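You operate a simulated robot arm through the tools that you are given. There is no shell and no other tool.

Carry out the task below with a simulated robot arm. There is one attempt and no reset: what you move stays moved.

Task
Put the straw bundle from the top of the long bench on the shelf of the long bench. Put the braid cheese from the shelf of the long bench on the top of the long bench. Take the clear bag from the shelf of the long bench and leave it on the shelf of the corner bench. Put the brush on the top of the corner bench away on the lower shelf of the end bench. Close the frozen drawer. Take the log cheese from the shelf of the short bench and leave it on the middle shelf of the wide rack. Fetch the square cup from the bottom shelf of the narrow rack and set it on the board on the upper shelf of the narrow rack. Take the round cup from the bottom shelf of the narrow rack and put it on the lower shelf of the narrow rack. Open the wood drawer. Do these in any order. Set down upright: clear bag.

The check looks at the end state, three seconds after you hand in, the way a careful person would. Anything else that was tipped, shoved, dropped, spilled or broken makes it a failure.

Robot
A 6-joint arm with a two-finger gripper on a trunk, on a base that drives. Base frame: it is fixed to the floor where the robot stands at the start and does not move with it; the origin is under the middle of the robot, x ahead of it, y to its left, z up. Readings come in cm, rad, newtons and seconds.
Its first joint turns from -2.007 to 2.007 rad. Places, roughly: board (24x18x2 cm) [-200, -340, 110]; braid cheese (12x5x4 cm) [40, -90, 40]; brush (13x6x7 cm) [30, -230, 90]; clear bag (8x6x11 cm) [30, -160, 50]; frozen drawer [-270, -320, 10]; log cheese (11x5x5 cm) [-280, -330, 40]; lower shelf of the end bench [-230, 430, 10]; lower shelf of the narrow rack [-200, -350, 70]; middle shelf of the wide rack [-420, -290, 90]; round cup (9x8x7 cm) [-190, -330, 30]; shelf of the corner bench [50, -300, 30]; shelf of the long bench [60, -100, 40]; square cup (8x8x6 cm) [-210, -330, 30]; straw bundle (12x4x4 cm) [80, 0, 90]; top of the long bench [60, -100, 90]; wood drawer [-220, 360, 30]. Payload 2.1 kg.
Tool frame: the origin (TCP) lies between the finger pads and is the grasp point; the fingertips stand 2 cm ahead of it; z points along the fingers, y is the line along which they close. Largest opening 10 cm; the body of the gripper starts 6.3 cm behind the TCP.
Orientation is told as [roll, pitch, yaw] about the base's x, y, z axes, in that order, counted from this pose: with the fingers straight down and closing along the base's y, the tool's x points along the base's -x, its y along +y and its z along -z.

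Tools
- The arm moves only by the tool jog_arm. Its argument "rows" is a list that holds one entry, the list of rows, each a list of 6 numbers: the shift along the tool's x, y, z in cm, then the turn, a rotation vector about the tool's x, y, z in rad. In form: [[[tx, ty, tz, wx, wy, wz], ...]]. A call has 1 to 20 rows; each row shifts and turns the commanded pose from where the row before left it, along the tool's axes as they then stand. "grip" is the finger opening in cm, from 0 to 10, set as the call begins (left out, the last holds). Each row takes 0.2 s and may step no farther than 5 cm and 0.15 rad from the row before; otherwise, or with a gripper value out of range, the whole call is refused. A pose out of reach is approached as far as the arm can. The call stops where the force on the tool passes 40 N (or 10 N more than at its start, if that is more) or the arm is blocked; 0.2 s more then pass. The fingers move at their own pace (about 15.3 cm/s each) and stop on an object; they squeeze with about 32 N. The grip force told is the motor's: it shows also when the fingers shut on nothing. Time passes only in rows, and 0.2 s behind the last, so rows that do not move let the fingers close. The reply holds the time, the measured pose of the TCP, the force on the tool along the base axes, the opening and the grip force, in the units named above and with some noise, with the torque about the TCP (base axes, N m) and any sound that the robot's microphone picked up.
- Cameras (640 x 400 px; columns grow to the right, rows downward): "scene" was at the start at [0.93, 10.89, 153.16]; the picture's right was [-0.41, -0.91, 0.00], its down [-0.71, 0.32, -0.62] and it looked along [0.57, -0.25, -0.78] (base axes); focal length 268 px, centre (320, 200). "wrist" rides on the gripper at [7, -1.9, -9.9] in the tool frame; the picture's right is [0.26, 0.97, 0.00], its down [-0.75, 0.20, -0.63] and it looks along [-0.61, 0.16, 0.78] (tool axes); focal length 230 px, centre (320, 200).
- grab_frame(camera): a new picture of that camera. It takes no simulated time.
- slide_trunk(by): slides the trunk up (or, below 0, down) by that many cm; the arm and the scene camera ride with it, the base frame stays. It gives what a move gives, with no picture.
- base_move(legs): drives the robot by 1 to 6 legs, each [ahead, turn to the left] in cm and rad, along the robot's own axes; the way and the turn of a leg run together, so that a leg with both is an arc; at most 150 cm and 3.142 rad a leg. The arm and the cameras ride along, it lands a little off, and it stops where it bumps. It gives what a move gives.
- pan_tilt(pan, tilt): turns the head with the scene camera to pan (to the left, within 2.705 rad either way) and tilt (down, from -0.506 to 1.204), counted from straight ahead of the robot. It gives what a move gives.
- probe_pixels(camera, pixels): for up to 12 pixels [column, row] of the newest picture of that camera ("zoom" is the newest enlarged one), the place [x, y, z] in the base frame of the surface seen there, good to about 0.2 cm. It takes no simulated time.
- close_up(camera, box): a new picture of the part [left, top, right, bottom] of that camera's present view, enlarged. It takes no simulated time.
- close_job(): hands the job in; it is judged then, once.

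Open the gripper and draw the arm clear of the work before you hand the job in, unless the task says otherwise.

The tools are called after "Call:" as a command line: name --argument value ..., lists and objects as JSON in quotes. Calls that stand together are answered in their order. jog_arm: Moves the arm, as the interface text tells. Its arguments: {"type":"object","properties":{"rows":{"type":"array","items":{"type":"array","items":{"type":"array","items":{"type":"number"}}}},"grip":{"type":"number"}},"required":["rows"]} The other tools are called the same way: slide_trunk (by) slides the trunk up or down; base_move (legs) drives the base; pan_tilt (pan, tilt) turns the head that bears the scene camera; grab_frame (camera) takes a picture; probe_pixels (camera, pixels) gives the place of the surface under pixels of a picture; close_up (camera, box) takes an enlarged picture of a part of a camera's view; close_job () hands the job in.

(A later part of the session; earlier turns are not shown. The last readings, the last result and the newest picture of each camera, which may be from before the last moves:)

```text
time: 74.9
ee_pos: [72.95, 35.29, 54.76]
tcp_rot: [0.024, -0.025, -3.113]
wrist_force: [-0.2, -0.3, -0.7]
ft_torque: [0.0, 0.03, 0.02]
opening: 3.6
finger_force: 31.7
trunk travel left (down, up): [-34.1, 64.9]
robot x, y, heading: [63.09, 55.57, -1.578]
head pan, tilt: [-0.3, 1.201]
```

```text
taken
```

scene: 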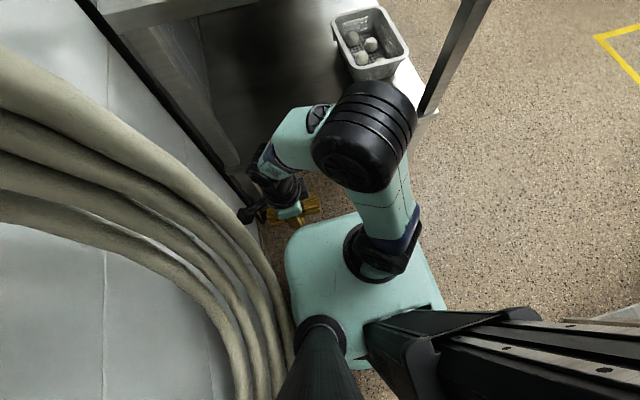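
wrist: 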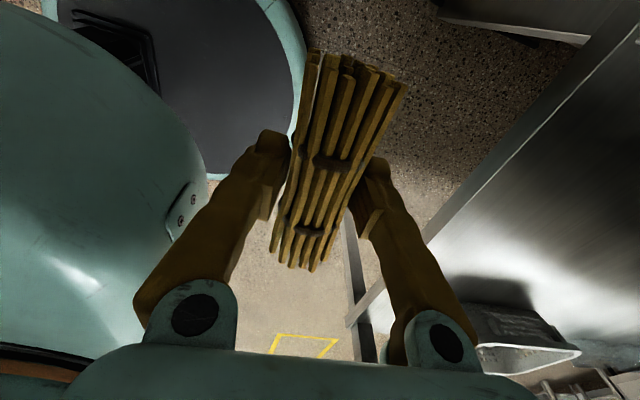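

My head mast is close beside the hanging hose. I probe hose points and the plate's left edge to choose a safe way out.

Call:
probe_pixels --camera "scene" --pixels '[[20, 80], [100, 130], [200, 185], [255, 250], [285, 330], [240, 330], [290, 260], [288, 355], [320, 330], [340, 390], [60, 210], [180, 280]]'

```text
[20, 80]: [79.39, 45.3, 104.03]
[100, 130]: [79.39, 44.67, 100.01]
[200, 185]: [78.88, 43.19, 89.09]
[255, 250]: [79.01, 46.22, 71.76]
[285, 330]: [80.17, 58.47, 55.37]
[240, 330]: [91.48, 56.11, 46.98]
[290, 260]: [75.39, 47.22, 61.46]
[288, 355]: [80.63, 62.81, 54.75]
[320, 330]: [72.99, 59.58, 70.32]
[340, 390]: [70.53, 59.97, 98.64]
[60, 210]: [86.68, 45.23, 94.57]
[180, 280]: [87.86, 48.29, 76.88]
```

The hose surface is at x≈79, right beside my plate (and the head bumps it when panning left). I raise the trunk slightly and back straight out along the wall in small steps.

Call:
slide_trunk --by 2

Call:
base_move --legs '[[-5, 0]]'

Call:
grab_frame --camera "scene"

```text
time: 75.2
ee_pos: [75.05, 35.26, 54.26]
tcp_rot: [0.022, -0.066, -3.111]
wrist_force: [0.2, -0.3, 0.3]
ft_torque: [0.01, -0.07, 0.01]
opening: 3.61
finger_force: 32.3
trunk travel left (down, up): [-34.3, 64.7]
robot x, y, heading: [63.05, 55.65, -1.582]
head pan, tilt: [-0.3, 1.201]
stopped: the arm was blocked; the commanded pose is now the measured one
```

```text
time: 76.1
ee_pos: [78.84, 37.51, 52.43]
tcp_rot: [0.021, -0.146, -3.115]
wrist_force: [0.4, -0.5, -0.3]
ft_torque: [-0.04, 0.01, 0.01]
opening: 3.61
finger_force: 32.1
trunk travel left (down, up): [-34.3, 64.7]
robot x, y, heading: [63.1, 57.91, -1.581]
head pan, tilt: [-0.3, 1.201]
stopped in leg 1: the robot was blocked; the commanded pose is now the measured one
```

```text
taken
```

scene: 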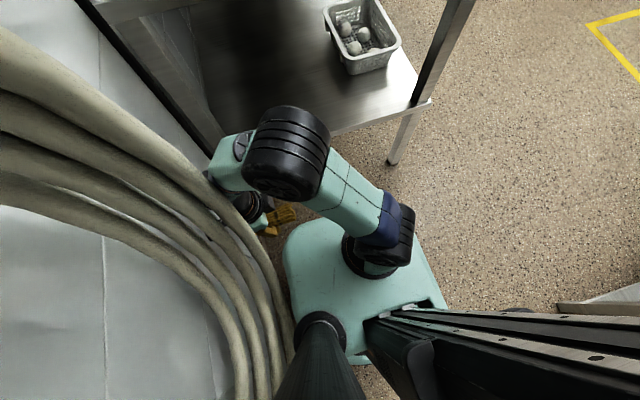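

Something still blocks. I pan to the right/back to see what is behind and beside me.

Call:
pan_tilt --pan -1.6 --tilt 1.0

Call:
grab_frame --camera "scene"

Call:
pan_tilt --pan -2.6 --tilt 0.9

Call:
grab_frame --camera "scene"

```text
time: 77.6
ee_pos: [78.58, 37.63, 52.47]
tcp_rot: [0.022, -0.146, -3.116]
wrist_force: [-0.7, -0.9, -0.1]
ft_torque: [-0.02, 0.05, 0.0]
opening: 3.61
finger_force: 31.8
trunk travel left (down, up): [-34.3, 64.7]
robot x, y, heading: [62.99, 57.83, -1.573]
head pan, tilt: [-1.6, 1.0]
```

```text
taken
```

scene: 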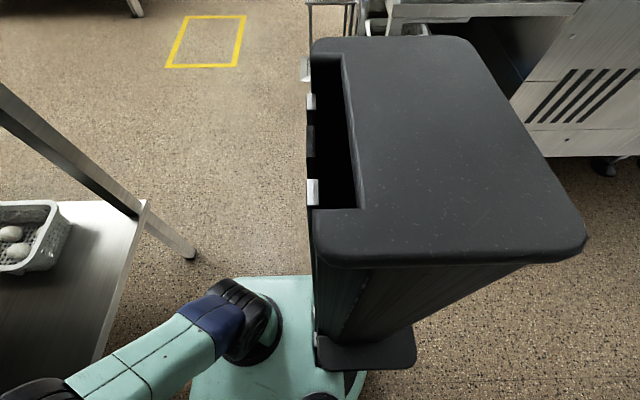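

```text
time: 78.8
ee_pos: [78.75, 37.65, 52.56]
tcp_rot: [0.024, -0.142, -3.116]
wrist_force: [0.9, -0.2, -0.6]
ft_torque: [0.0, -0.01, 0.0]
opening: 3.61
finger_force: 31.9
trunk travel left (down, up): [-34.3, 64.7]
robot x, y, heading: [62.92, 57.86, -1.581]
head pan, tilt: [-2.601, 0.901]
```

```text
taken
```

scene: 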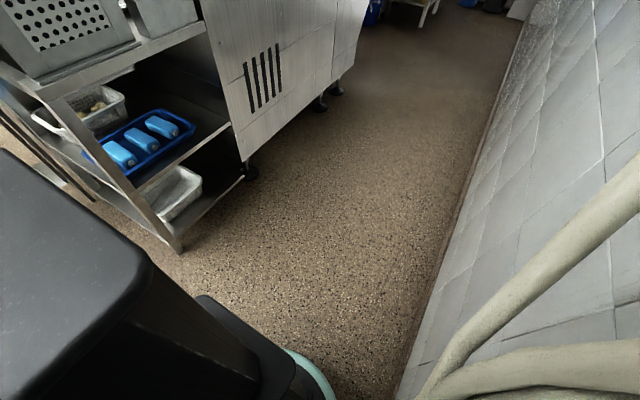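

Behind me is free floor, so the arm or plate must be touching the hose in front/left. I look there again and with the wrist camera.

Call:
pan_tilt --pan -0.2 --tilt 1.0

Call:
grab_frame --camera "scene"

Call:
grab_frame --camera "wrist"

Call:
close_up --camera "scene" --box '[150, 150, 400, 400]'

```text
time: 81.0
ee_pos: [78.78, 37.67, 52.58]
tcp_rot: [0.022, -0.146, -3.114]
wrist_force: [-0.1, -0.4, 0.1]
ft_torque: [0.01, 0.01, -0.02]
opening: 3.62
finger_force: 31.7
trunk travel left (down, up): [-34.3, 64.7]
robot x, y, heading: [62.42, 58.05, -1.577]
head pan, tilt: [-0.201, 1.0]
```

```text
taken
```

scene: 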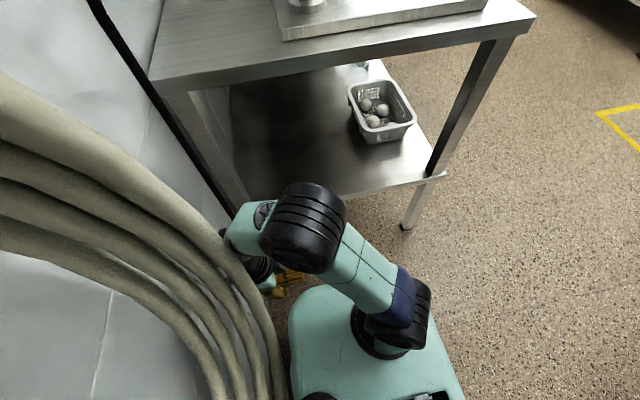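

```text
taken
```

wrist: 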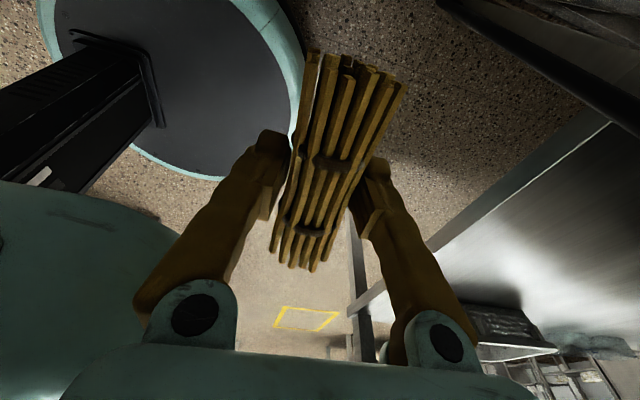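

```text
1.60 times, centred on (275, 275) of scene
```

zoom: 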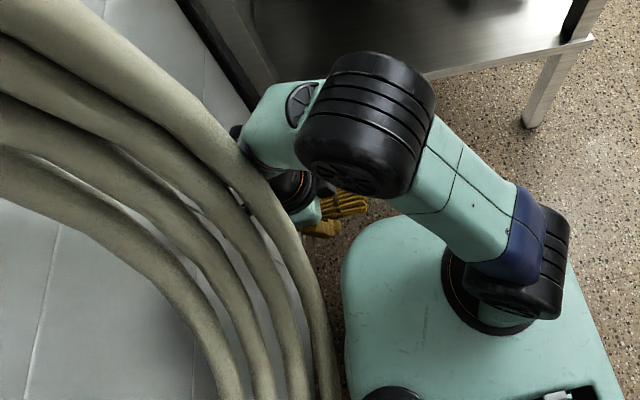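

The wrist camera mount is wedged beside the hose. I ease the tool away from the wall (−x) and forward (−y).

Call:
jog_arm --rows '[[[0, 2, 0, 0, 0, 0], [-2, 1, 0, 0, 0, 0], [-2, 1, 0, 0, 0, 0], [-2, 0, 0, 0, 0, 0]]]'

Call:
grab_frame --camera "scene"

```text
time: 81.4
ee_pos: [79.51, 37.22, 51.46]
tcp_rot: [0.01, -0.192, -3.116]
wrist_force: [-0.1, 3.6, -3.2]
ft_torque: [-0.35, 0.12, 0.1]
opening: 3.61
finger_force: 31.9
trunk travel left (down, up): [-34.3, 64.7]
robot x, y, heading: [62.83, 57.67, -1.579]
head pan, tilt: [-0.201, 1.0]
stopped in row 1: the arm was blocked; the commanded pose is now the measured one
```

```text
taken
```

scene: 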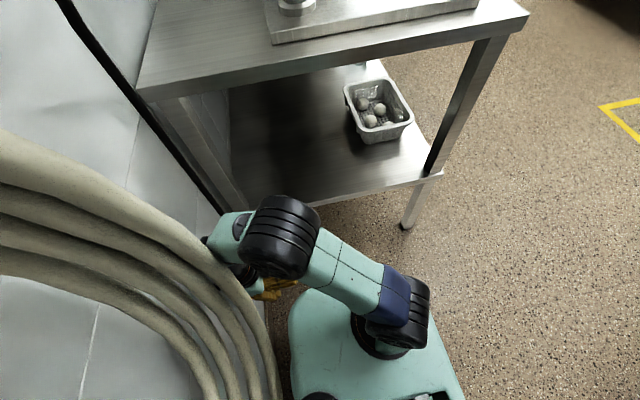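

I probe the contact zone: forearm end, wrist camera body and nearest hose.

Call:
close_up --camera "scene" --box '[180, 180, 330, 320]'

Call:
probe_pixels --camera "scene" --pixels '[[205, 240], [225, 225], [240, 225], [215, 265], [200, 250], [235, 290], [255, 320], [280, 230], [250, 270], [268, 290], [320, 300], [70, 20]]'

```text
2.86 times, centred on (255, 250) of scene
```

zoom: 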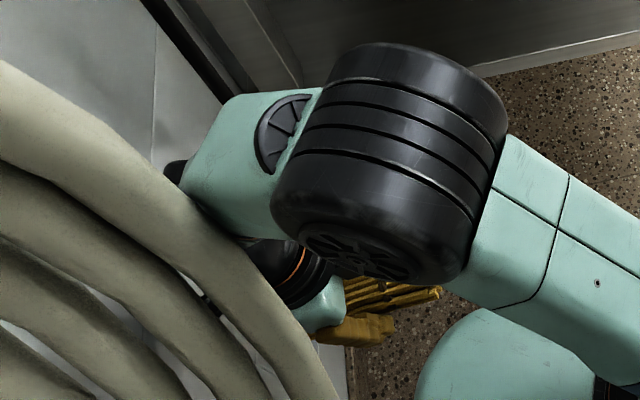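

```text
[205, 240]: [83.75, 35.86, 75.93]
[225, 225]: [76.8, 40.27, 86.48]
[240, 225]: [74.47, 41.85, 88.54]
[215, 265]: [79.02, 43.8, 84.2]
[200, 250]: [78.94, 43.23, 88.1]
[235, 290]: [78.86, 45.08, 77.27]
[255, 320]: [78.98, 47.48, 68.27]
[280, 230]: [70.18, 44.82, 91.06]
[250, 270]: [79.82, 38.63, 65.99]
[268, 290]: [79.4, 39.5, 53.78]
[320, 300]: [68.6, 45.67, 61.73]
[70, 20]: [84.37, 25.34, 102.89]
```

The forearm's end (77–80, 41, 85) leans on the hose (79, 43, 84), so backing was wrong; I drive forward 4 cm to free it.

Call:
base_move --legs '[[4, 0]]'

Call:
grab_frame --camera "scene"

```text
time: 82.0
ee_pos: [76.77, 37.34, 49.07]
tcp_rot: [-0.031, -0.47, 3.111]
wrist_force: [-1.5, -1.0, 0.9]
ft_torque: [0.16, -0.15, -0.07]
opening: 3.58
finger_force: 32.3
trunk travel left (down, up): [-34.3, 64.7]
robot x, y, heading: [62.77, 54.99, -1.73]
head pan, tilt: [-0.201, 1.0]
stopped in leg 1: the robot was blocked; the commanded pose is now the measured one
```

```text
taken
```

scene: 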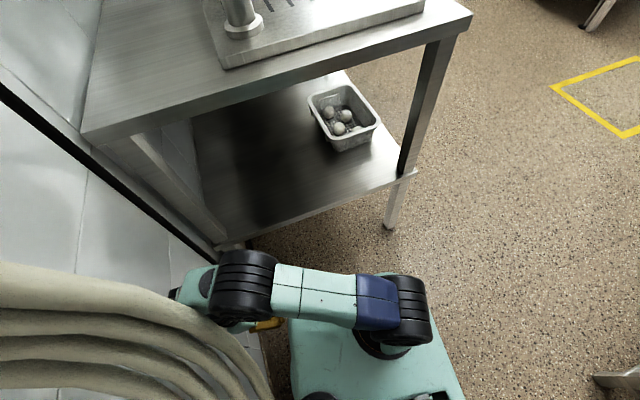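

The wrist has been pushed wallward in front of the hose strand (tool pitch −0.47). I pull the tool straight in −x, away from the wall, in small steps.

Call:
jog_arm --rows '[[[-1.78, 0, 0.9, 0, 0, 0]]]'

Call:
close_up --camera "scene" --box '[140, 200, 400, 400]'

```text
time: 82.3
ee_pos: [75.42, 36.98, 47.17]
tcp_rot: [-0.106, -0.629, -3.102]
wrist_force: [-4.4, -3.8, 0.8]
ft_torque: [0.24, -0.36, -0.21]
opening: 3.59
finger_force: 32.1
trunk travel left (down, up): [-34.3, 64.7]
robot x, y, heading: [62.21, 53.09, -1.82]
head pan, tilt: [-0.201, 1.0]
stopped in row 1: the arm was blocked; the commanded pose is now the measured one
```

```text
2.00 times, centred on (270, 300) of scene
```

zoom: 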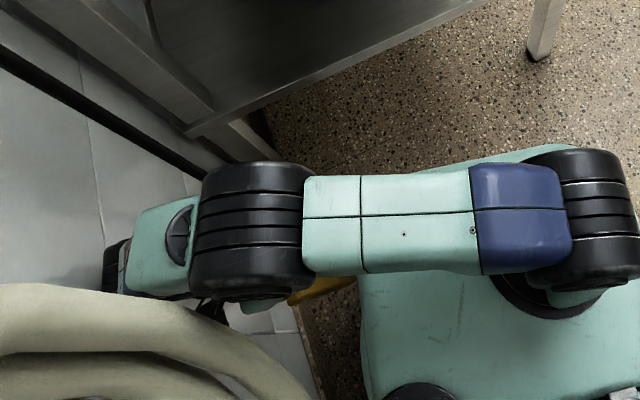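

The base is sliding forward as contact relaxes. I continue gently forward, away from the hose.

Call:
base_move --legs '[[4, 0]]'

Call:
close_up --camera "scene" --box '[140, 200, 400, 400]'

```text
time: 83.1
ee_pos: [68.92, 36.41, 46.24]
tcp_rot: [-0.317, -0.877, -2.972]
wrist_force: [-3.1, 2.1, 1.9]
ft_torque: [-0.12, -0.33, 0.04]
opening: 3.61
finger_force: 31.7
trunk travel left (down, up): [-34.3, 64.7]
robot x, y, heading: [61.18, 49.7, -1.999]
head pan, tilt: [-0.201, 1.0]
stopped in leg 1: the robot was blocked; the commanded pose is now the measured one
```

```text
2.00 times, centred on (270, 300) of scene
```

zoom: 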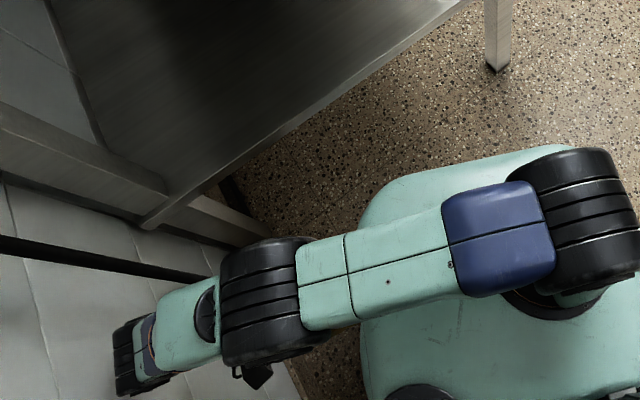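

I need a full look at the present arm pose before moving further.

Call:
grab_frame --camera "scene"

Call:
grab_frame --camera "wrist"

Call:
probe_pixels --camera "scene" --pixels '[[205, 385], [215, 370], [235, 360], [275, 330], [300, 340], [260, 388], [190, 390], [340, 320], [225, 330], [160, 325]]'

```text
taken
```

scene: 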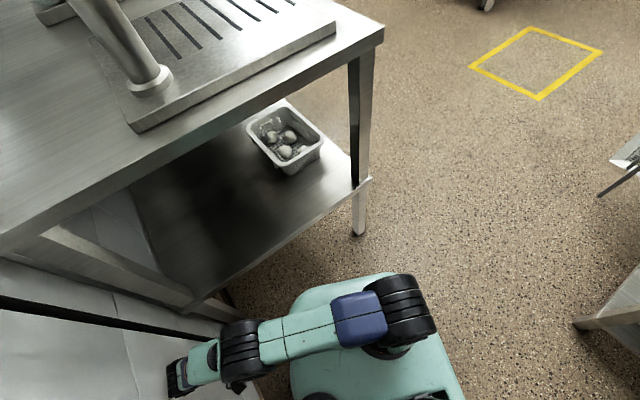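

```text
taken
```

wrist: 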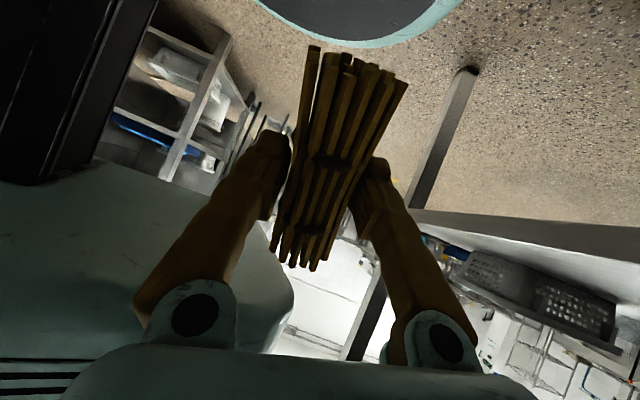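

```text
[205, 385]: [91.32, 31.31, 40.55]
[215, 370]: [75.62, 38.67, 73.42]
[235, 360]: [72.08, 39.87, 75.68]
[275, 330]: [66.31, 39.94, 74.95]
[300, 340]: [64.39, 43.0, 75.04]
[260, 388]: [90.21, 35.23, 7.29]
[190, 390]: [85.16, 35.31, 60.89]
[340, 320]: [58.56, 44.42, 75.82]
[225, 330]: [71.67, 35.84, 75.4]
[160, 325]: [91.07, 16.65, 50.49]
```

The arm has sagged sideways with the wrist near the wall (83,36,65) but looks clear of the hose now. I try lifting the tool straight up 4 cm.

Call:
jog_arm --rows '[[[-1.55, -0.4, -1.2, 0, 0, 0], [-1.55, -0.4, -1.2, 0, 0, 0]]]'

Call:
grab_frame --camera "scene"

```text
time: 83.4
ee_pos: [69.29, 36.16, 45.15]
tcp_rot: [-0.556, -1.03, -2.805]
wrist_force: [-1.0, -0.7, -0.2]
ft_torque: [-0.01, -0.04, -0.08]
opening: 3.61
finger_force: 32.0
trunk travel left (down, up): [-34.3, 64.7]
robot x, y, heading: [60.62, 50.29, -1.999]
head pan, tilt: [-0.201, 1.0]
stopped in row 1: the arm was blocked; the commanded pose is now the measured one
```

```text
taken
```

scene: 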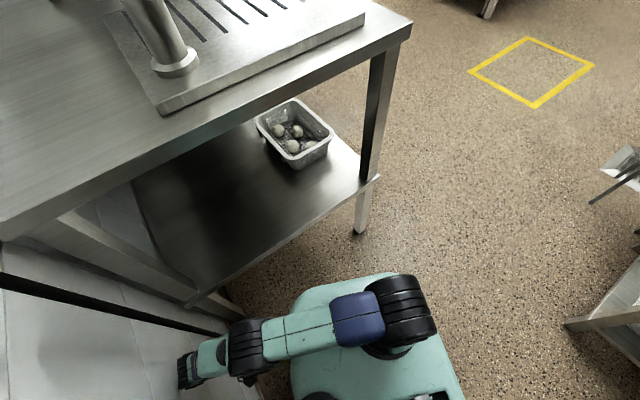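

Still blocked at once. I take a close look at the wrist end near (190,370).

Call:
pan_tilt --pan 0.1 --tilt 1.2

Call:
grab_frame --camera "scene"

Call:
close_up --camera "scene" --box '[120, 180, 420, 380]'

```text
time: 84.2
ee_pos: [69.08, 35.92, 45.23]
tcp_rot: [-0.554, -1.028, -2.812]
wrist_force: [-0.3, 1.2, 0.2]
ft_torque: [-0.02, 0.0, 0.01]
opening: 3.6
finger_force: 31.8
trunk travel left (down, up): [-34.3, 64.7]
robot x, y, heading: [60.79, 50.41, -2.002]
head pan, tilt: [0.099, 1.201]
```

```text
taken
```

scene: 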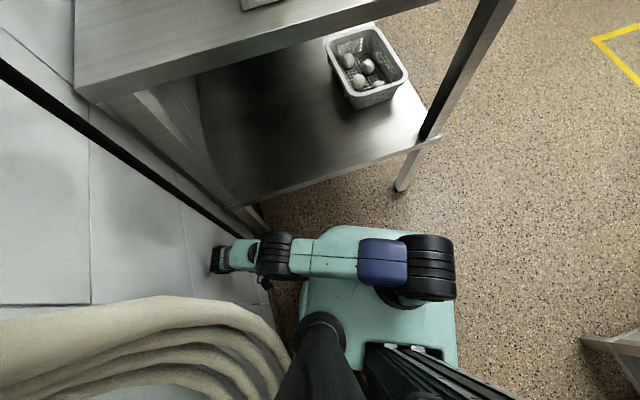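

```text
2.00 times, centred on (270, 280) of scene
```

zoom: 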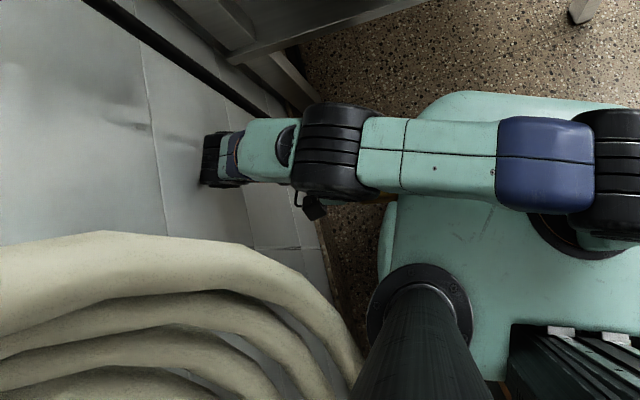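

I probe the wrist end, wall, cable and hose around it to find the actual contact.

Call:
probe_pixels --camera "zoom" --pixels '[[208, 145], [212, 175], [230, 150], [190, 160], [265, 140], [312, 208], [300, 198], [250, 105], [200, 60], [340, 140], [300, 262], [355, 360]]'

Call:
probe_pixels --camera "scene" --pixels '[[150, 165], [60, 100], [410, 280], [300, 230], [320, 330], [300, 300], [440, 345], [120, 310], [250, 330], [280, 370]]'

```text
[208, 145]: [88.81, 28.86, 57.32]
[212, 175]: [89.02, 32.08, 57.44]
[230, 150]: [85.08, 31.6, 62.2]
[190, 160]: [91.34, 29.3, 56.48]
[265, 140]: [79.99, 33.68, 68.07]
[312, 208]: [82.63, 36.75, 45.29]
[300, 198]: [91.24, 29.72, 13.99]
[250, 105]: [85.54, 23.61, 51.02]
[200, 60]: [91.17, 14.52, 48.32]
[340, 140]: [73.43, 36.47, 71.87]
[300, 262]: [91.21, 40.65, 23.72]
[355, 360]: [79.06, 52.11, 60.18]
```

```text
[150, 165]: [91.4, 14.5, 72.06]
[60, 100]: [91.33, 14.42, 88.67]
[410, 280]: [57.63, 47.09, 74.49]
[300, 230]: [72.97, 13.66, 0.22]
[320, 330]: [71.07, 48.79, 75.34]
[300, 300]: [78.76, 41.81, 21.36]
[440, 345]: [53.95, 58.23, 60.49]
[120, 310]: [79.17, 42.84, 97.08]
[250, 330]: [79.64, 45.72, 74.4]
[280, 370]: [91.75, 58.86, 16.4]
```

The wrist housing's end is at x≈89, pressed on the wall (91.3). I pull the tool straight −x by 3 cm (tool z now points roughly −x).

Call:
jog_arm --rows '[[[-0.74, 0.22, 1.29, 0, 0, 0], [-0.74, 0.22, 1.29, 0, 0, 0]]]'

Call:
grab_frame --camera "scene"

```text
time: 84.5
ee_pos: [66.96, 36.9, 44.81]
tcp_rot: [-0.812, -1.125, -2.579]
wrist_force: [-0.2, -0.4, 0.0]
ft_torque: [-0.03, -0.01, 0.01]
opening: 3.6
finger_force: 31.5
trunk travel left (down, up): [-34.3, 64.7]
robot x, y, heading: [60.96, 50.34, -1.999]
head pan, tilt: [0.099, 1.201]
stopped in row 1: the arm was blocked; the commanded pose is now the measured one
```

```text
taken
```

scene: 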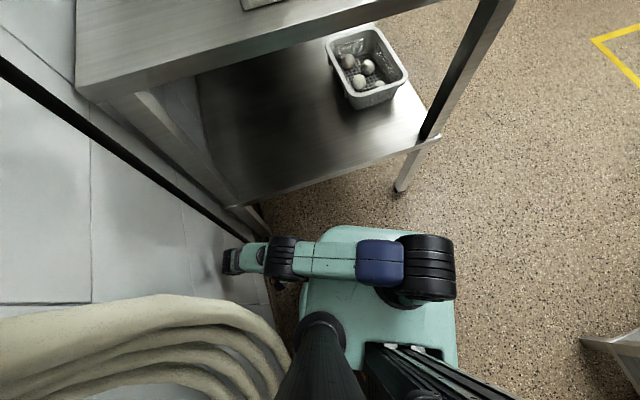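

The wrist moved off the wall a little. Now I rotate the tool back toward vertical about the grasp point, which lifts the wrist away from the wall.

Call:
jog_arm --rows '[[[0, 0, 0, -0.04, 0.13, 0], [0, 0, 0, -0.04, 0.13, 0]]]'

Call:
grab_frame --camera "scene"

```text
time: 84.8
ee_pos: [65.6, 37.67, 44.85]
tcp_rot: [-1.035, -1.159, -2.378]
wrist_force: [0.7, -0.5, 0.1]
ft_torque: [0.01, 0.0, 0.04]
opening: 3.59
finger_force: 31.8
trunk travel left (down, up): [-34.3, 64.7]
robot x, y, heading: [61.16, 49.9, -2.003]
head pan, tilt: [0.099, 1.201]
stopped in row 1: the arm was blocked; the commanded pose is now the measured one
```

```text
taken
```

scene: 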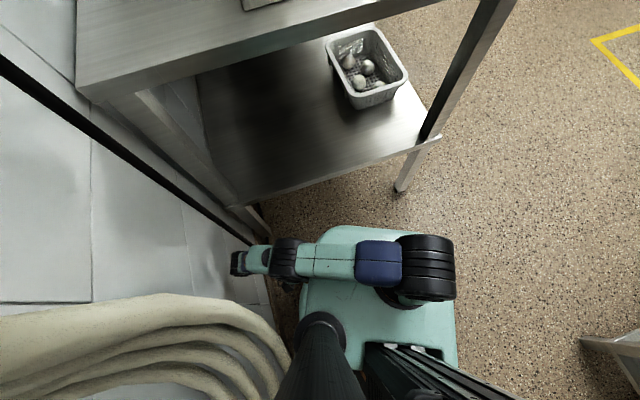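

My suspicion: the head itself touches the hose, so every command is stopped as "blocked". I pan the head away to the right and then drive forward (heading −2.0 leads away from the wall).

Call:
pan_tilt --pan -1.4 --tilt 0.9

Call:
base_move --legs '[[5, 0]]'

Call:
grab_frame --camera "scene"

```text
time: 86.5
ee_pos: [65.78, 37.56, 44.81]
tcp_rot: [-1.024, -1.157, -2.385]
wrist_force: [-0.4, -0.2, 0.0]
ft_torque: [0.02, 0.0, -0.02]
opening: 3.62
finger_force: 32.0
trunk travel left (down, up): [-34.3, 64.7]
robot x, y, heading: [60.96, 50.35, -2.004]
head pan, tilt: [-1.4, 0.901]
```

```text
time: 87.2
ee_pos: [69.13, 35.11, 44.71]
tcp_rot: [-0.671, -1.04, -2.683]
wrist_force: [-0.1, -0.1, 0.0]
ft_torque: [-0.02, 0.02, 0.04]
opening: 3.61
finger_force: 32.5
trunk travel left (down, up): [-34.3, 64.7]
robot x, y, heading: [60.72, 49.6, -1.996]
head pan, tilt: [-1.4, 0.901]
stopped in leg 1: the robot was blocked; the commanded pose is now the measured one
```

```text
taken
```

scene: 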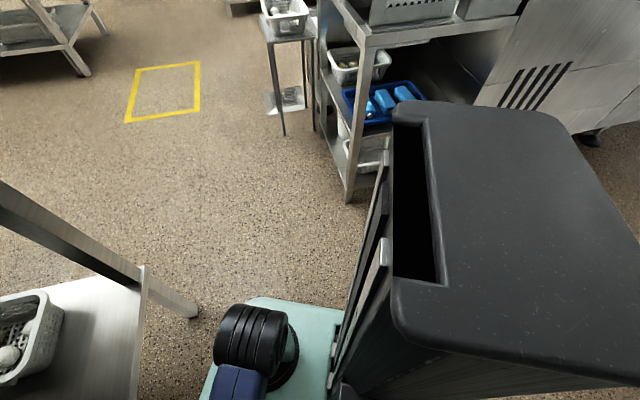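

I look at the arm again from above to see what changed.

Call:
pan_tilt --pan 0.0 --tilt 1.2

Call:
grab_frame --camera "scene"

Call:
grab_frame --camera "wrist"

Call:
close_up --camera "scene" --box '[180, 200, 360, 320]'

```text
time: 88.7
ee_pos: [68.97, 35.15, 44.77]
tcp_rot: [-0.698, -1.051, -2.656]
wrist_force: [1.0, -0.9, 0.2]
ft_torque: [-0.01, 0.02, -0.03]
opening: 3.61
finger_force: 31.5
trunk travel left (down, up): [-34.3, 64.7]
robot x, y, heading: [60.66, 49.63, -2.001]
head pan, tilt: [0.0, 1.201]
```

```text
taken
```

scene: 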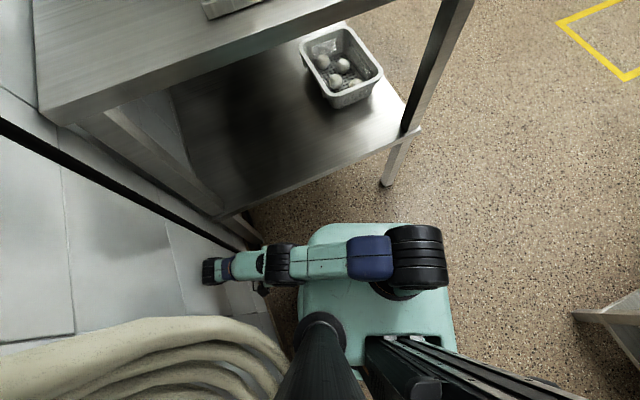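

```text
taken
```

wrist: 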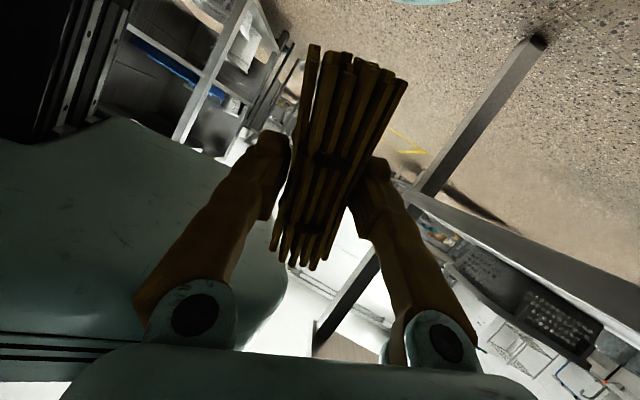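

```text
3.33 times, centred on (270, 260) of scene
```

zoom: 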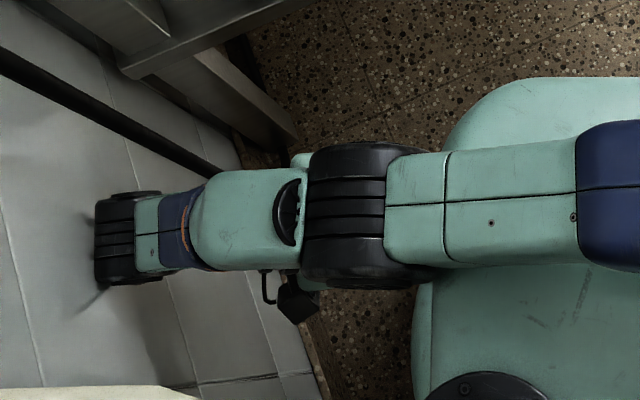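

The wrist end is braced on the wall (contact shadow). Pulling −x did retract it each time, so I repeat with larger −x steps.

Call:
jog_arm --rows '[[[-1.76, 0.53, 3.55, 0, 0, 0]]]'

Call:
grab_frame --camera "scene"

```text
time: 89.1
ee_pos: [69.99, 33.84, 44.73]
tcp_rot: [-0.511, -0.973, -2.794]
wrist_force: [0.4, -0.1, 0.2]
ft_torque: [0.01, -0.01, 0.0]
opening: 3.59
finger_force: 32.2
trunk travel left (down, up): [-34.3, 64.7]
robot x, y, heading: [60.62, 50.01, -2.009]
head pan, tilt: [0.0, 1.201]
stopped in row 1: the arm was blocked; the commanded pose is now the measured one
```

```text
taken
```

scene: 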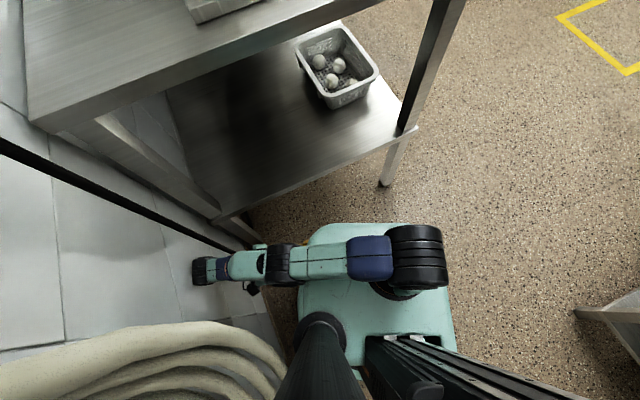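

That did not help. The wrist's end leans on the wall, so I try turning the base to the right, which swings the arm off the wall.

Call:
base_move --legs '[[0, -0.3]]'

Call:
grab_frame --camera "scene"

```text
time: 89.8
ee_pos: [70.61, 32.71, 45.13]
tcp_rot: [-0.434, -0.915, -2.845]
wrist_force: [-1.0, -0.4, -0.4]
ft_torque: [-0.03, -0.06, 0.02]
opening: 3.64
finger_force: 32.2
trunk travel left (down, up): [-34.3, 64.7]
robot x, y, heading: [60.36, 49.68, -2.033]
head pan, tilt: [0.0, 1.201]
stopped in leg 1: the robot was blocked; the commanded pose is now the measured one
```

```text
taken
```

scene: 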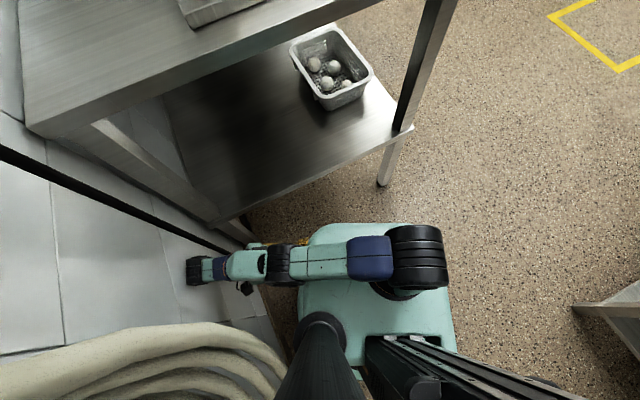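

The plate's left-rear corner touches the hose (79,52,60) while the wrist leans on the wall. I swing the arm clockwise about its own shoulder axis (a pure first-joint motion) to take the wrist off the wall.

Call:
jog_arm --rows '[[[-1.49, 1.86, 1.27, 0.111, 0.036, 0.077], [-1.49, 1.86, 1.27, 0.111, 0.036, 0.077], [-1.49, 1.86, 1.27, 0.111, 0.036, 0.077]]]'

Call:
grab_frame --camera "scene"

```text
time: 90.2
ee_pos: [70.64, 32.69, 45.07]
tcp_rot: [-0.411, -0.915, -2.876]
wrist_force: [0.3, 0.7, -0.2]
ft_torque: [-0.01, 0.01, 0.04]
opening: 3.63
finger_force: 32.4
trunk travel left (down, up): [-34.3, 64.7]
robot x, y, heading: [60.17, 49.27, -2.033]
head pan, tilt: [0.0, 1.201]
stopped in row 2: the arm was blocked; the commanded pose is now the measured one
```

```text
taken
```

scene: 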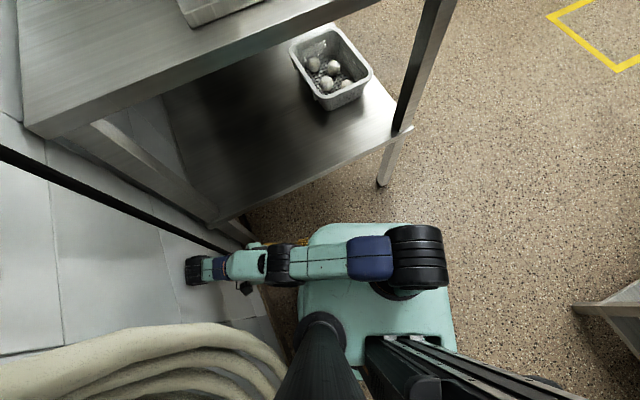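

Clockwise swing is blocked (the black cable at about (85,24) is on that side). I try pure −x retraction again in 1.5 cm rows.

Call:
jog_arm --rows '[[[-0.87, 0.08, 1.22, 0, 0, 0], [-0.87, 0.08, 1.22, 0, 0, 0], [-0.87, 0.08, 1.22, 0, 0, 0]]]'

Call:
grab_frame --camera "scene"

```text
time: 90.6
ee_pos: [70.68, 32.3, 44.95]
tcp_rot: [-0.421, -0.912, -2.853]
wrist_force: [-0.1, -0.5, 0.3]
ft_torque: [-0.01, 0.04, 0.02]
opening: 3.6
finger_force: 31.6
trunk travel left (down, up): [-34.3, 64.7]
robot x, y, heading: [60.49, 49.88, -2.04]
head pan, tilt: [0.0, 1.201]
stopped in row 1: the arm was blocked; the commanded pose is now the measured one
```

```text
taken
```

scene: 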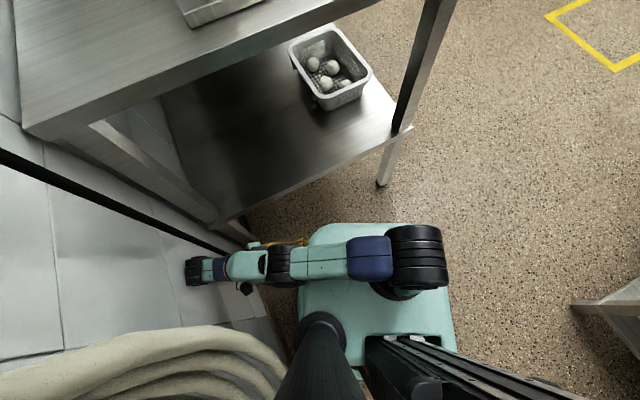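

No motion this time. I zoom on the wrist end and probe against wall and cable.

Call:
close_up --camera "scene" --box '[160, 210, 310, 310]'

Call:
probe_pixels --camera "zoom" --pixels '[[110, 215], [115, 300], [150, 210], [180, 320], [90, 260], [230, 230], [260, 190], [180, 120], [330, 230], [370, 345], [410, 150], [280, 290]]'

```text
4.00 times, centred on (235, 260) of scene
```

zoom: 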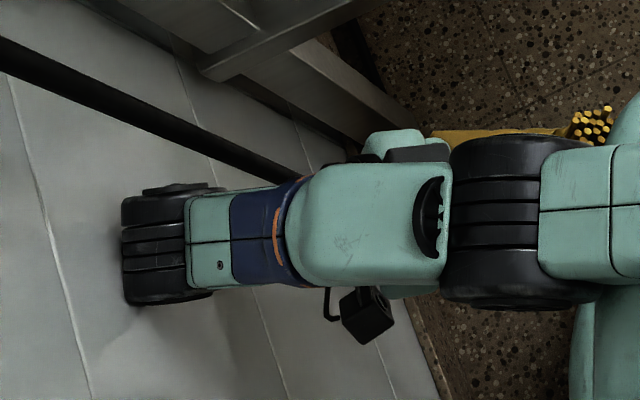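

```text
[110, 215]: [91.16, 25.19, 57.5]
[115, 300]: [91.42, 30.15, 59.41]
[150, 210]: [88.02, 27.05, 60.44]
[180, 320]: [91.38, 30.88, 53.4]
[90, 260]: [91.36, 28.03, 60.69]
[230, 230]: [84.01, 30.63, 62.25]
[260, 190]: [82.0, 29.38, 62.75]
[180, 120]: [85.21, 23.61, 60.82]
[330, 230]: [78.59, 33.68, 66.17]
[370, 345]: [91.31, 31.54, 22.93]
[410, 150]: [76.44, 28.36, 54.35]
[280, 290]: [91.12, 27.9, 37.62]
```

Both contacts would ease by driving forward (−x,−y direction). I try a short forward leg again.

Call:
base_move --legs '[[3, 0]]'

Call:
base_move --legs '[[3, 0.1]]'

Call:
grab_frame --camera "scene"

```text
time: 91.4
ee_pos: [70.64, 32.0, 44.94]
tcp_rot: [-0.43, -0.916, -2.838]
wrist_force: [-0.2, 0.5, -1.4]
ft_torque: [0.02, 0.12, 0.03]
opening: 3.57
finger_force: 32.3
trunk travel left (down, up): [-34.3, 64.7]
robot x, y, heading: [60.33, 48.82, -2.038]
head pan, tilt: [0.0, 1.201]
stopped in leg 1: the robot was blocked; the commanded pose is now the measured one
```

```text
time: 92.4
ee_pos: [70.17, 30.02, 45.16]
tcp_rot: [-0.454, -0.92, -2.719]
wrist_force: [0.4, -0.6, 0.3]
ft_torque: [0.0, 0.0, 0.02]
opening: 3.61
finger_force: 32.2
trunk travel left (down, up): [-34.3, 64.7]
robot x, y, heading: [58.62, 45.95, -1.956]
head pan, tilt: [0.0, 1.201]
stopped in leg 1: the robot was blocked; the commanded pose is now the measured one
```

```text
taken
```

scene: 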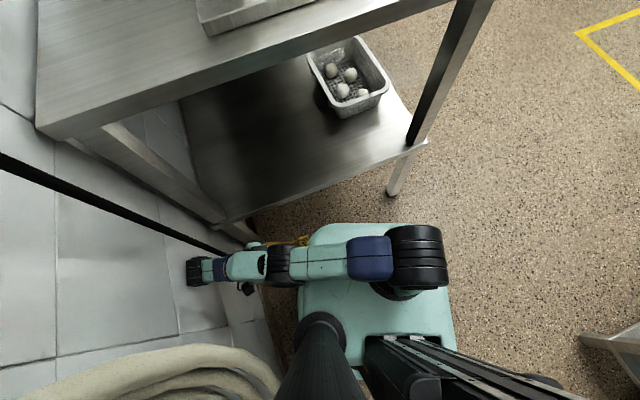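

It moves: the robot is now at (58.6,46). I continue forward a bit, then try the arm.

Call:
base_move --legs '[[3, 0]]'

Call:
grab_frame --camera "scene"

Call:
probe_pixels --camera "scene" --pixels '[[195, 270], [205, 262], [245, 262], [260, 250], [180, 240], [280, 262], [280, 245], [300, 242], [250, 380], [330, 300]]'

```text
time: 93.3
ee_pos: [69.92, 27.03, 44.56]
tcp_rot: [-0.484, -0.94, -2.699]
wrist_force: [-0.4, -0.3, -0.1]
ft_torque: [0.01, 0.0, 0.04]
opening: 3.62
finger_force: 31.5
trunk travel left (down, up): [-34.3, 64.7]
robot x, y, heading: [57.52, 43.06, -1.951]
head pan, tilt: [0.0, 1.201]
```

```text
taken
```

scene: 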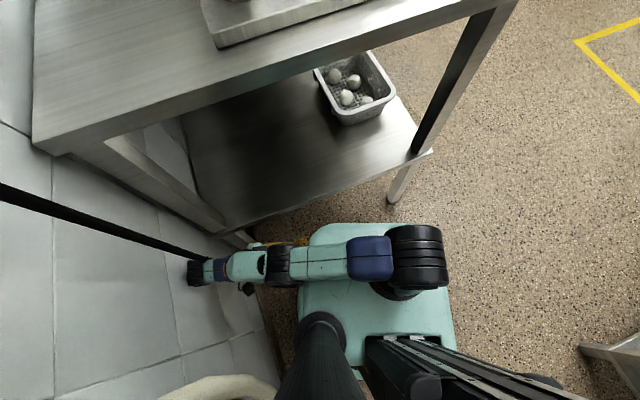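

```text
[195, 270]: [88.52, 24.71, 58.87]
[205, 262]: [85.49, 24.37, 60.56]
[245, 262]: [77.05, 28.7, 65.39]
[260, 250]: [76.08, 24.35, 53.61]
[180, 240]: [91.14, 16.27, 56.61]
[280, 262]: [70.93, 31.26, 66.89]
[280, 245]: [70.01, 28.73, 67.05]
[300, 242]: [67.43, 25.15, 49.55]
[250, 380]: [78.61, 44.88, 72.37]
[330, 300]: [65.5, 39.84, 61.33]
```

Unblocked. The robot is at (57.5,43.1); now I retract the arm in −x.

Call:
jog_arm --rows '[[[-1.6, -0.12, 2.54, 0, 0, 0], [-1.6, -0.12, 2.54, 0, 0, 0]]]'

Call:
grab_frame --camera "scene"

```text
time: 93.7
ee_pos: [68.97, 26.12, 42.6]
tcp_rot: [-0.62, -1.002, -2.588]
wrist_force: [1.6, 0.1, 0.2]
ft_torque: [0.01, -0.09, -0.07]
opening: 3.61
finger_force: 32.4
trunk travel left (down, up): [-34.3, 64.7]
robot x, y, heading: [57.38, 43.38, -1.956]
head pan, tilt: [0.0, 1.201]
stopped in row 2: the arm was blocked; the commanded pose is now the measured one
```

```text
taken
```

scene: 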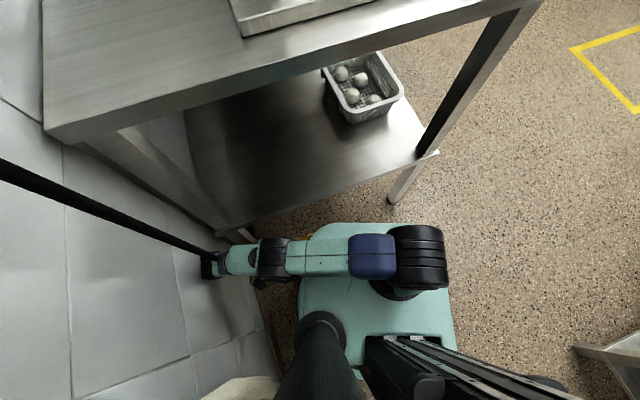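

Not folding well with that orientation. I instead rotate the tool back toward vertical while raising it.

Call:
jog_arm --rows '[[[-1.2, -0.4, -0.8, -0.045, 0.133, 0], [-1.2, -0.4, -0.8, -0.045, 0.133, 0], [-1.2, -0.4, -0.8, -0.045, 0.133, 0]]]'

Call:
grab_frame --camera "scene"

```text
time: 94.5
ee_pos: [69.15, 25.91, 47.14]
tcp_rot: [-0.274, -0.621, -2.852]
wrist_force: [0.3, 1.2, -0.7]
ft_torque: [-0.02, 0.02, 0.0]
opening: 3.62
finger_force: 32.3
trunk travel left (down, up): [-34.3, 64.7]
robot x, y, heading: [57.29, 43.37, -1.954]
head pan, tilt: [0.0, 1.201]
```

```text
taken
```

scene: 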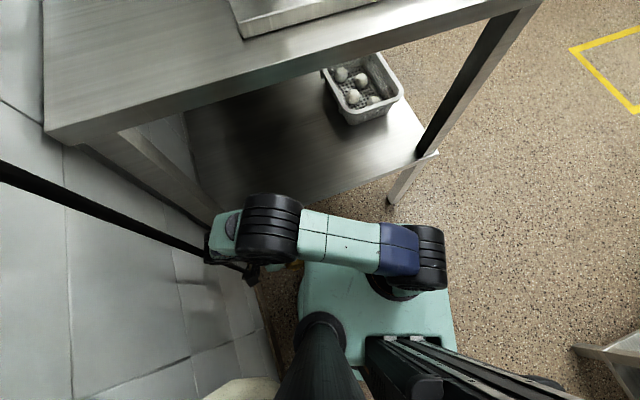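

Control is back. I finish turning the tool vertical.

Call:
jog_arm --rows '[[[-0.3, -0.1, -0.4, -0.0475, 0.1254, 0], [-0.3, -0.1, -0.4, -0.0475, 0.1254, 0], [-0.3, -0.1, -0.5, -0.0475, 0.1254, 0], [-0.1, 0, -0.5, -0.0475, 0.1254, 0], [0, 0, -0.5, -0.0475, 0.1254, 0]]]'

Call:
grab_frame --camera "scene"

```text
time: 95.2
ee_pos: [69.91, 25.61, 48.37]
tcp_rot: [-0.119, -0.316, -2.922]
wrist_force: [-0.3, 0.7, 1.2]
ft_torque: [0.03, -0.03, -0.01]
opening: 3.61
finger_force: 32.0
trunk travel left (down, up): [-34.3, 64.7]
robot x, y, heading: [57.46, 43.53, -1.951]
head pan, tilt: [0.0, 1.201]
stopped in row 3: the force on the tool passed its limit at 71 N (the readings are from after the stop); the commanded pose is now the measured one
```

```text
taken
```

scene: 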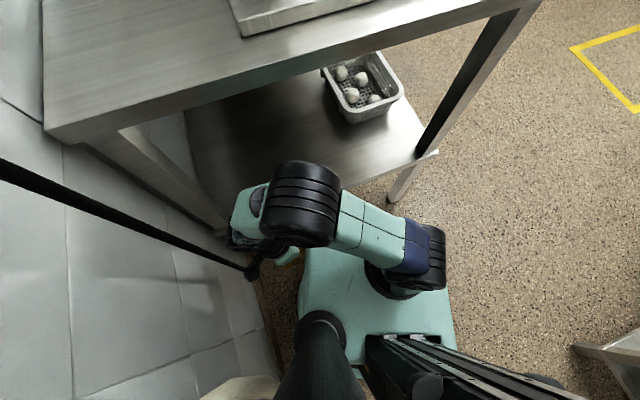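

A 71 N touch: the wrist camera met the cable. I shift the tool away from the wall (−x) by about 6 cm, then finish levelling.

Call:
jog_arm --rows '[[[-1.9, -0.35, 0.66, 0, 0, 0], [-1.9, -0.35, 0.66, 0, 0, 0], [-1.9, -0.35, 0.66, 0, 0, 0]]]'

Call:
grab_frame --camera "scene"

```text
time: 95.6
ee_pos: [70.08, 25.31, 48.22]
tcp_rot: [-0.108, -0.303, -2.928]
wrist_force: [0.2, -0.2, 0.3]
ft_torque: [0.01, 0.0, 0.0]
opening: 3.62
finger_force: 32.0
trunk travel left (down, up): [-34.3, 64.7]
robot x, y, heading: [57.45, 43.24, -1.955]
head pan, tilt: [0.0, 1.201]
stopped in row 1: the force on the tool passed its limit at 82 N (the readings are from after the stop); the commanded pose is now the measured one
```

```text
taken
```

scene: 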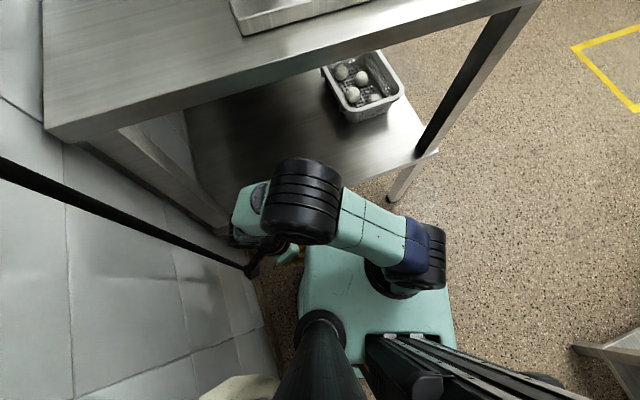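

Now −x is limited by my own plate's left edge, so I move the tool forward (−y) first.

Call:
jog_arm --rows '[[[-0.4, 1.95, -0.1, 0, 0, 0], [-0.4, 1.95, -0.1, 0, 0, 0], [-0.8, 3.9, -0.2, 0, 0, 0]]]'

Call:
grab_frame --camera "scene"

```text
time: 96.4
ee_pos: [69.93, 17.38, 48.22]
tcp_rot: [-0.109, -0.303, -2.927]
wrist_force: [0.3, -1.2, -0.4]
ft_torque: [-0.02, 0.0, -0.01]
opening: 3.63
finger_force: 32.3
trunk travel left (down, up): [-34.3, 64.7]
robot x, y, heading: [57.39, 43.44, -1.952]
head pan, tilt: [0.0, 1.201]
```

```text
taken
```

scene: 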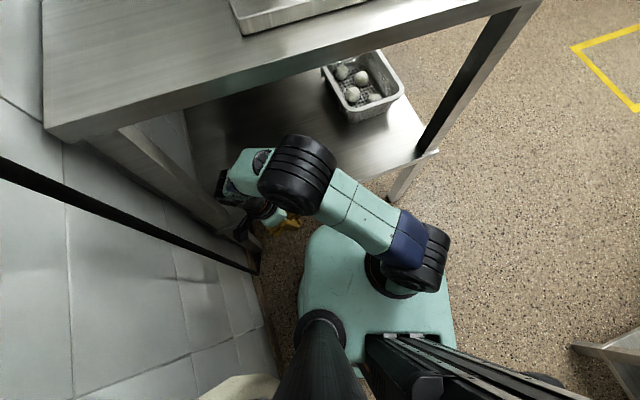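

Free. Now I move −x and level the tool.

Call:
jog_arm --rows '[[[-1.9, -0.35, 0.66, 0, 0, 0], [-1.9, -0.35, 0.66, 0, 0, 0], [-1.9, -0.35, 0.66, 0, 0, 0], [0, 0, 0, -0.0385, 0.106, 0], [0, 0, 0, -0.0385, 0.106, 0], [0, 0, 0, -0.0385, 0.106, 0]]]'

Call:
pan_tilt --pan 0.0 --tilt 1.0

Call:
grab_frame --camera "scene"

Call:
grab_frame --camera "wrist"

```text
time: 97.8
ee_pos: [63.91, 17.3, 48.27]
tcp_rot: [0.013, 0.015, -2.946]
wrist_force: [0.3, 0.2, -0.4]
ft_torque: [0.01, 0.01, 0.03]
opening: 3.61
finger_force: 32.4
trunk travel left (down, up): [-34.3, 64.7]
robot x, y, heading: [57.67, 43.42, -1.953]
head pan, tilt: [0.0, 1.201]
```

```text
time: 98.5
ee_pos: [63.74, 17.1, 48.11]
tcp_rot: [0.007, 0.016, -2.946]
wrist_force: [-0.1, 0.4, -0.1]
ft_torque: [-0.01, -0.03, 0.03]
opening: 3.6
finger_force: 32.2
trunk travel left (down, up): [-34.3, 64.7]
robot x, y, heading: [57.2, 43.2, -1.951]
head pan, tilt: [0.0, 1.0]
```

```text
taken
```

scene: 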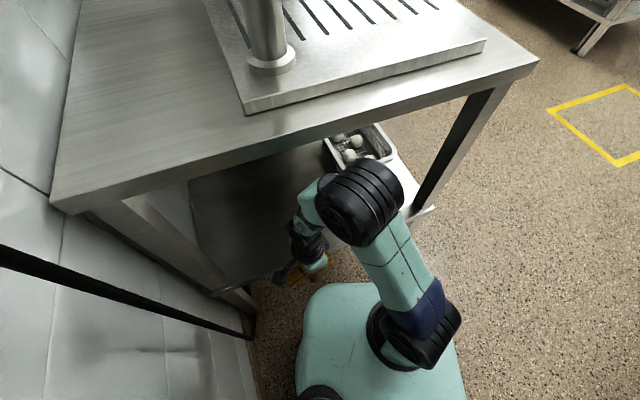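

```text
taken
```

wrist: 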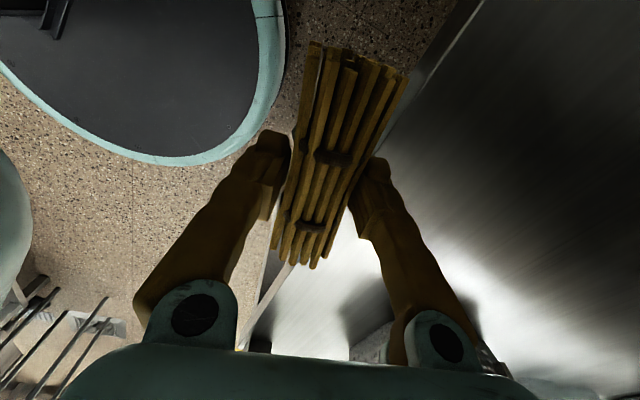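

Recovered with the bundle still held. Now I carry it over the shelf (−y 12 cm) at z≈48, below the bench top.

Call:
jog_arm --rows '[[[-0.8, 3.9, 0, 0, 0, 0], [-0.8, 3.9, 0, 0, 0, 0], [-0.8, 3.9, 0, 0, 0, 0]]]'

Call:
pan_tilt --pan 0.2 --tilt 0.7

Call:
grab_frame --camera "wrist"

Call:
grab_frame --camera "scene"

```text
time: 99.3
ee_pos: [63.7, 5.39, 48.14]
tcp_rot: [0.004, 0.016, -2.948]
wrist_force: [-0.5, -1.4, -0.1]
ft_torque: [0.02, 0.0, -0.01]
opening: 3.61
finger_force: 32.0
trunk travel left (down, up): [-34.3, 64.7]
robot x, y, heading: [57.25, 43.38, -1.951]
head pan, tilt: [0.0, 1.0]
```

```text
time: 100.1
ee_pos: [63.84, 5.08, 48.11]
tcp_rot: [0.003, 0.018, -2.946]
wrist_force: [1.4, -0.3, 0.6]
ft_torque: [0.01, 0.01, 0.02]
opening: 3.6
finger_force: 32.0
trunk travel left (down, up): [-34.3, 64.7]
robot x, y, heading: [57.57, 43.03, -1.946]
head pan, tilt: [0.201, 0.7]
```

```text
taken
```

wrist: 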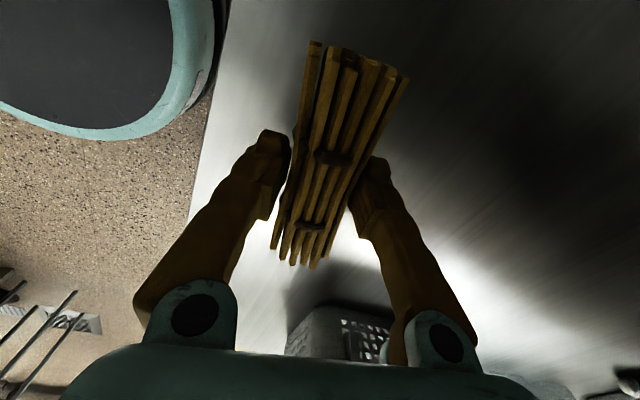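

```text
taken
```

scene: 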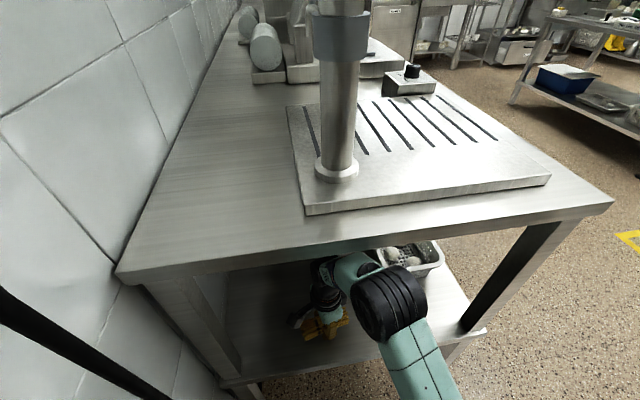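

The bundle is above bare shelf. I lower 3.0 cm and watch the force, then release.

Call:
jog_arm --rows '[[[0, 0, 1.5, 0, 0, 0], [0, 0, 1.0, 0, 0, 0], [0, 0, 0.5, 0, 0, 0], [0, 0, 0, 0, 0, 0]]]'

```text
time: 101.1
ee_pos: [63.8, 5.17, 45.13]
tcp_rot: [0.006, 0.018, -2.946]
wrist_force: [-0.1, -1.0, 0.5]
ft_torque: [-0.01, 0.01, -0.02]
opening: 3.61
finger_force: 32.2
trunk travel left (down, up): [-34.3, 64.7]
robot x, y, heading: [57.33, 43.36, -1.948]
head pan, tilt: [0.201, 0.7]
```

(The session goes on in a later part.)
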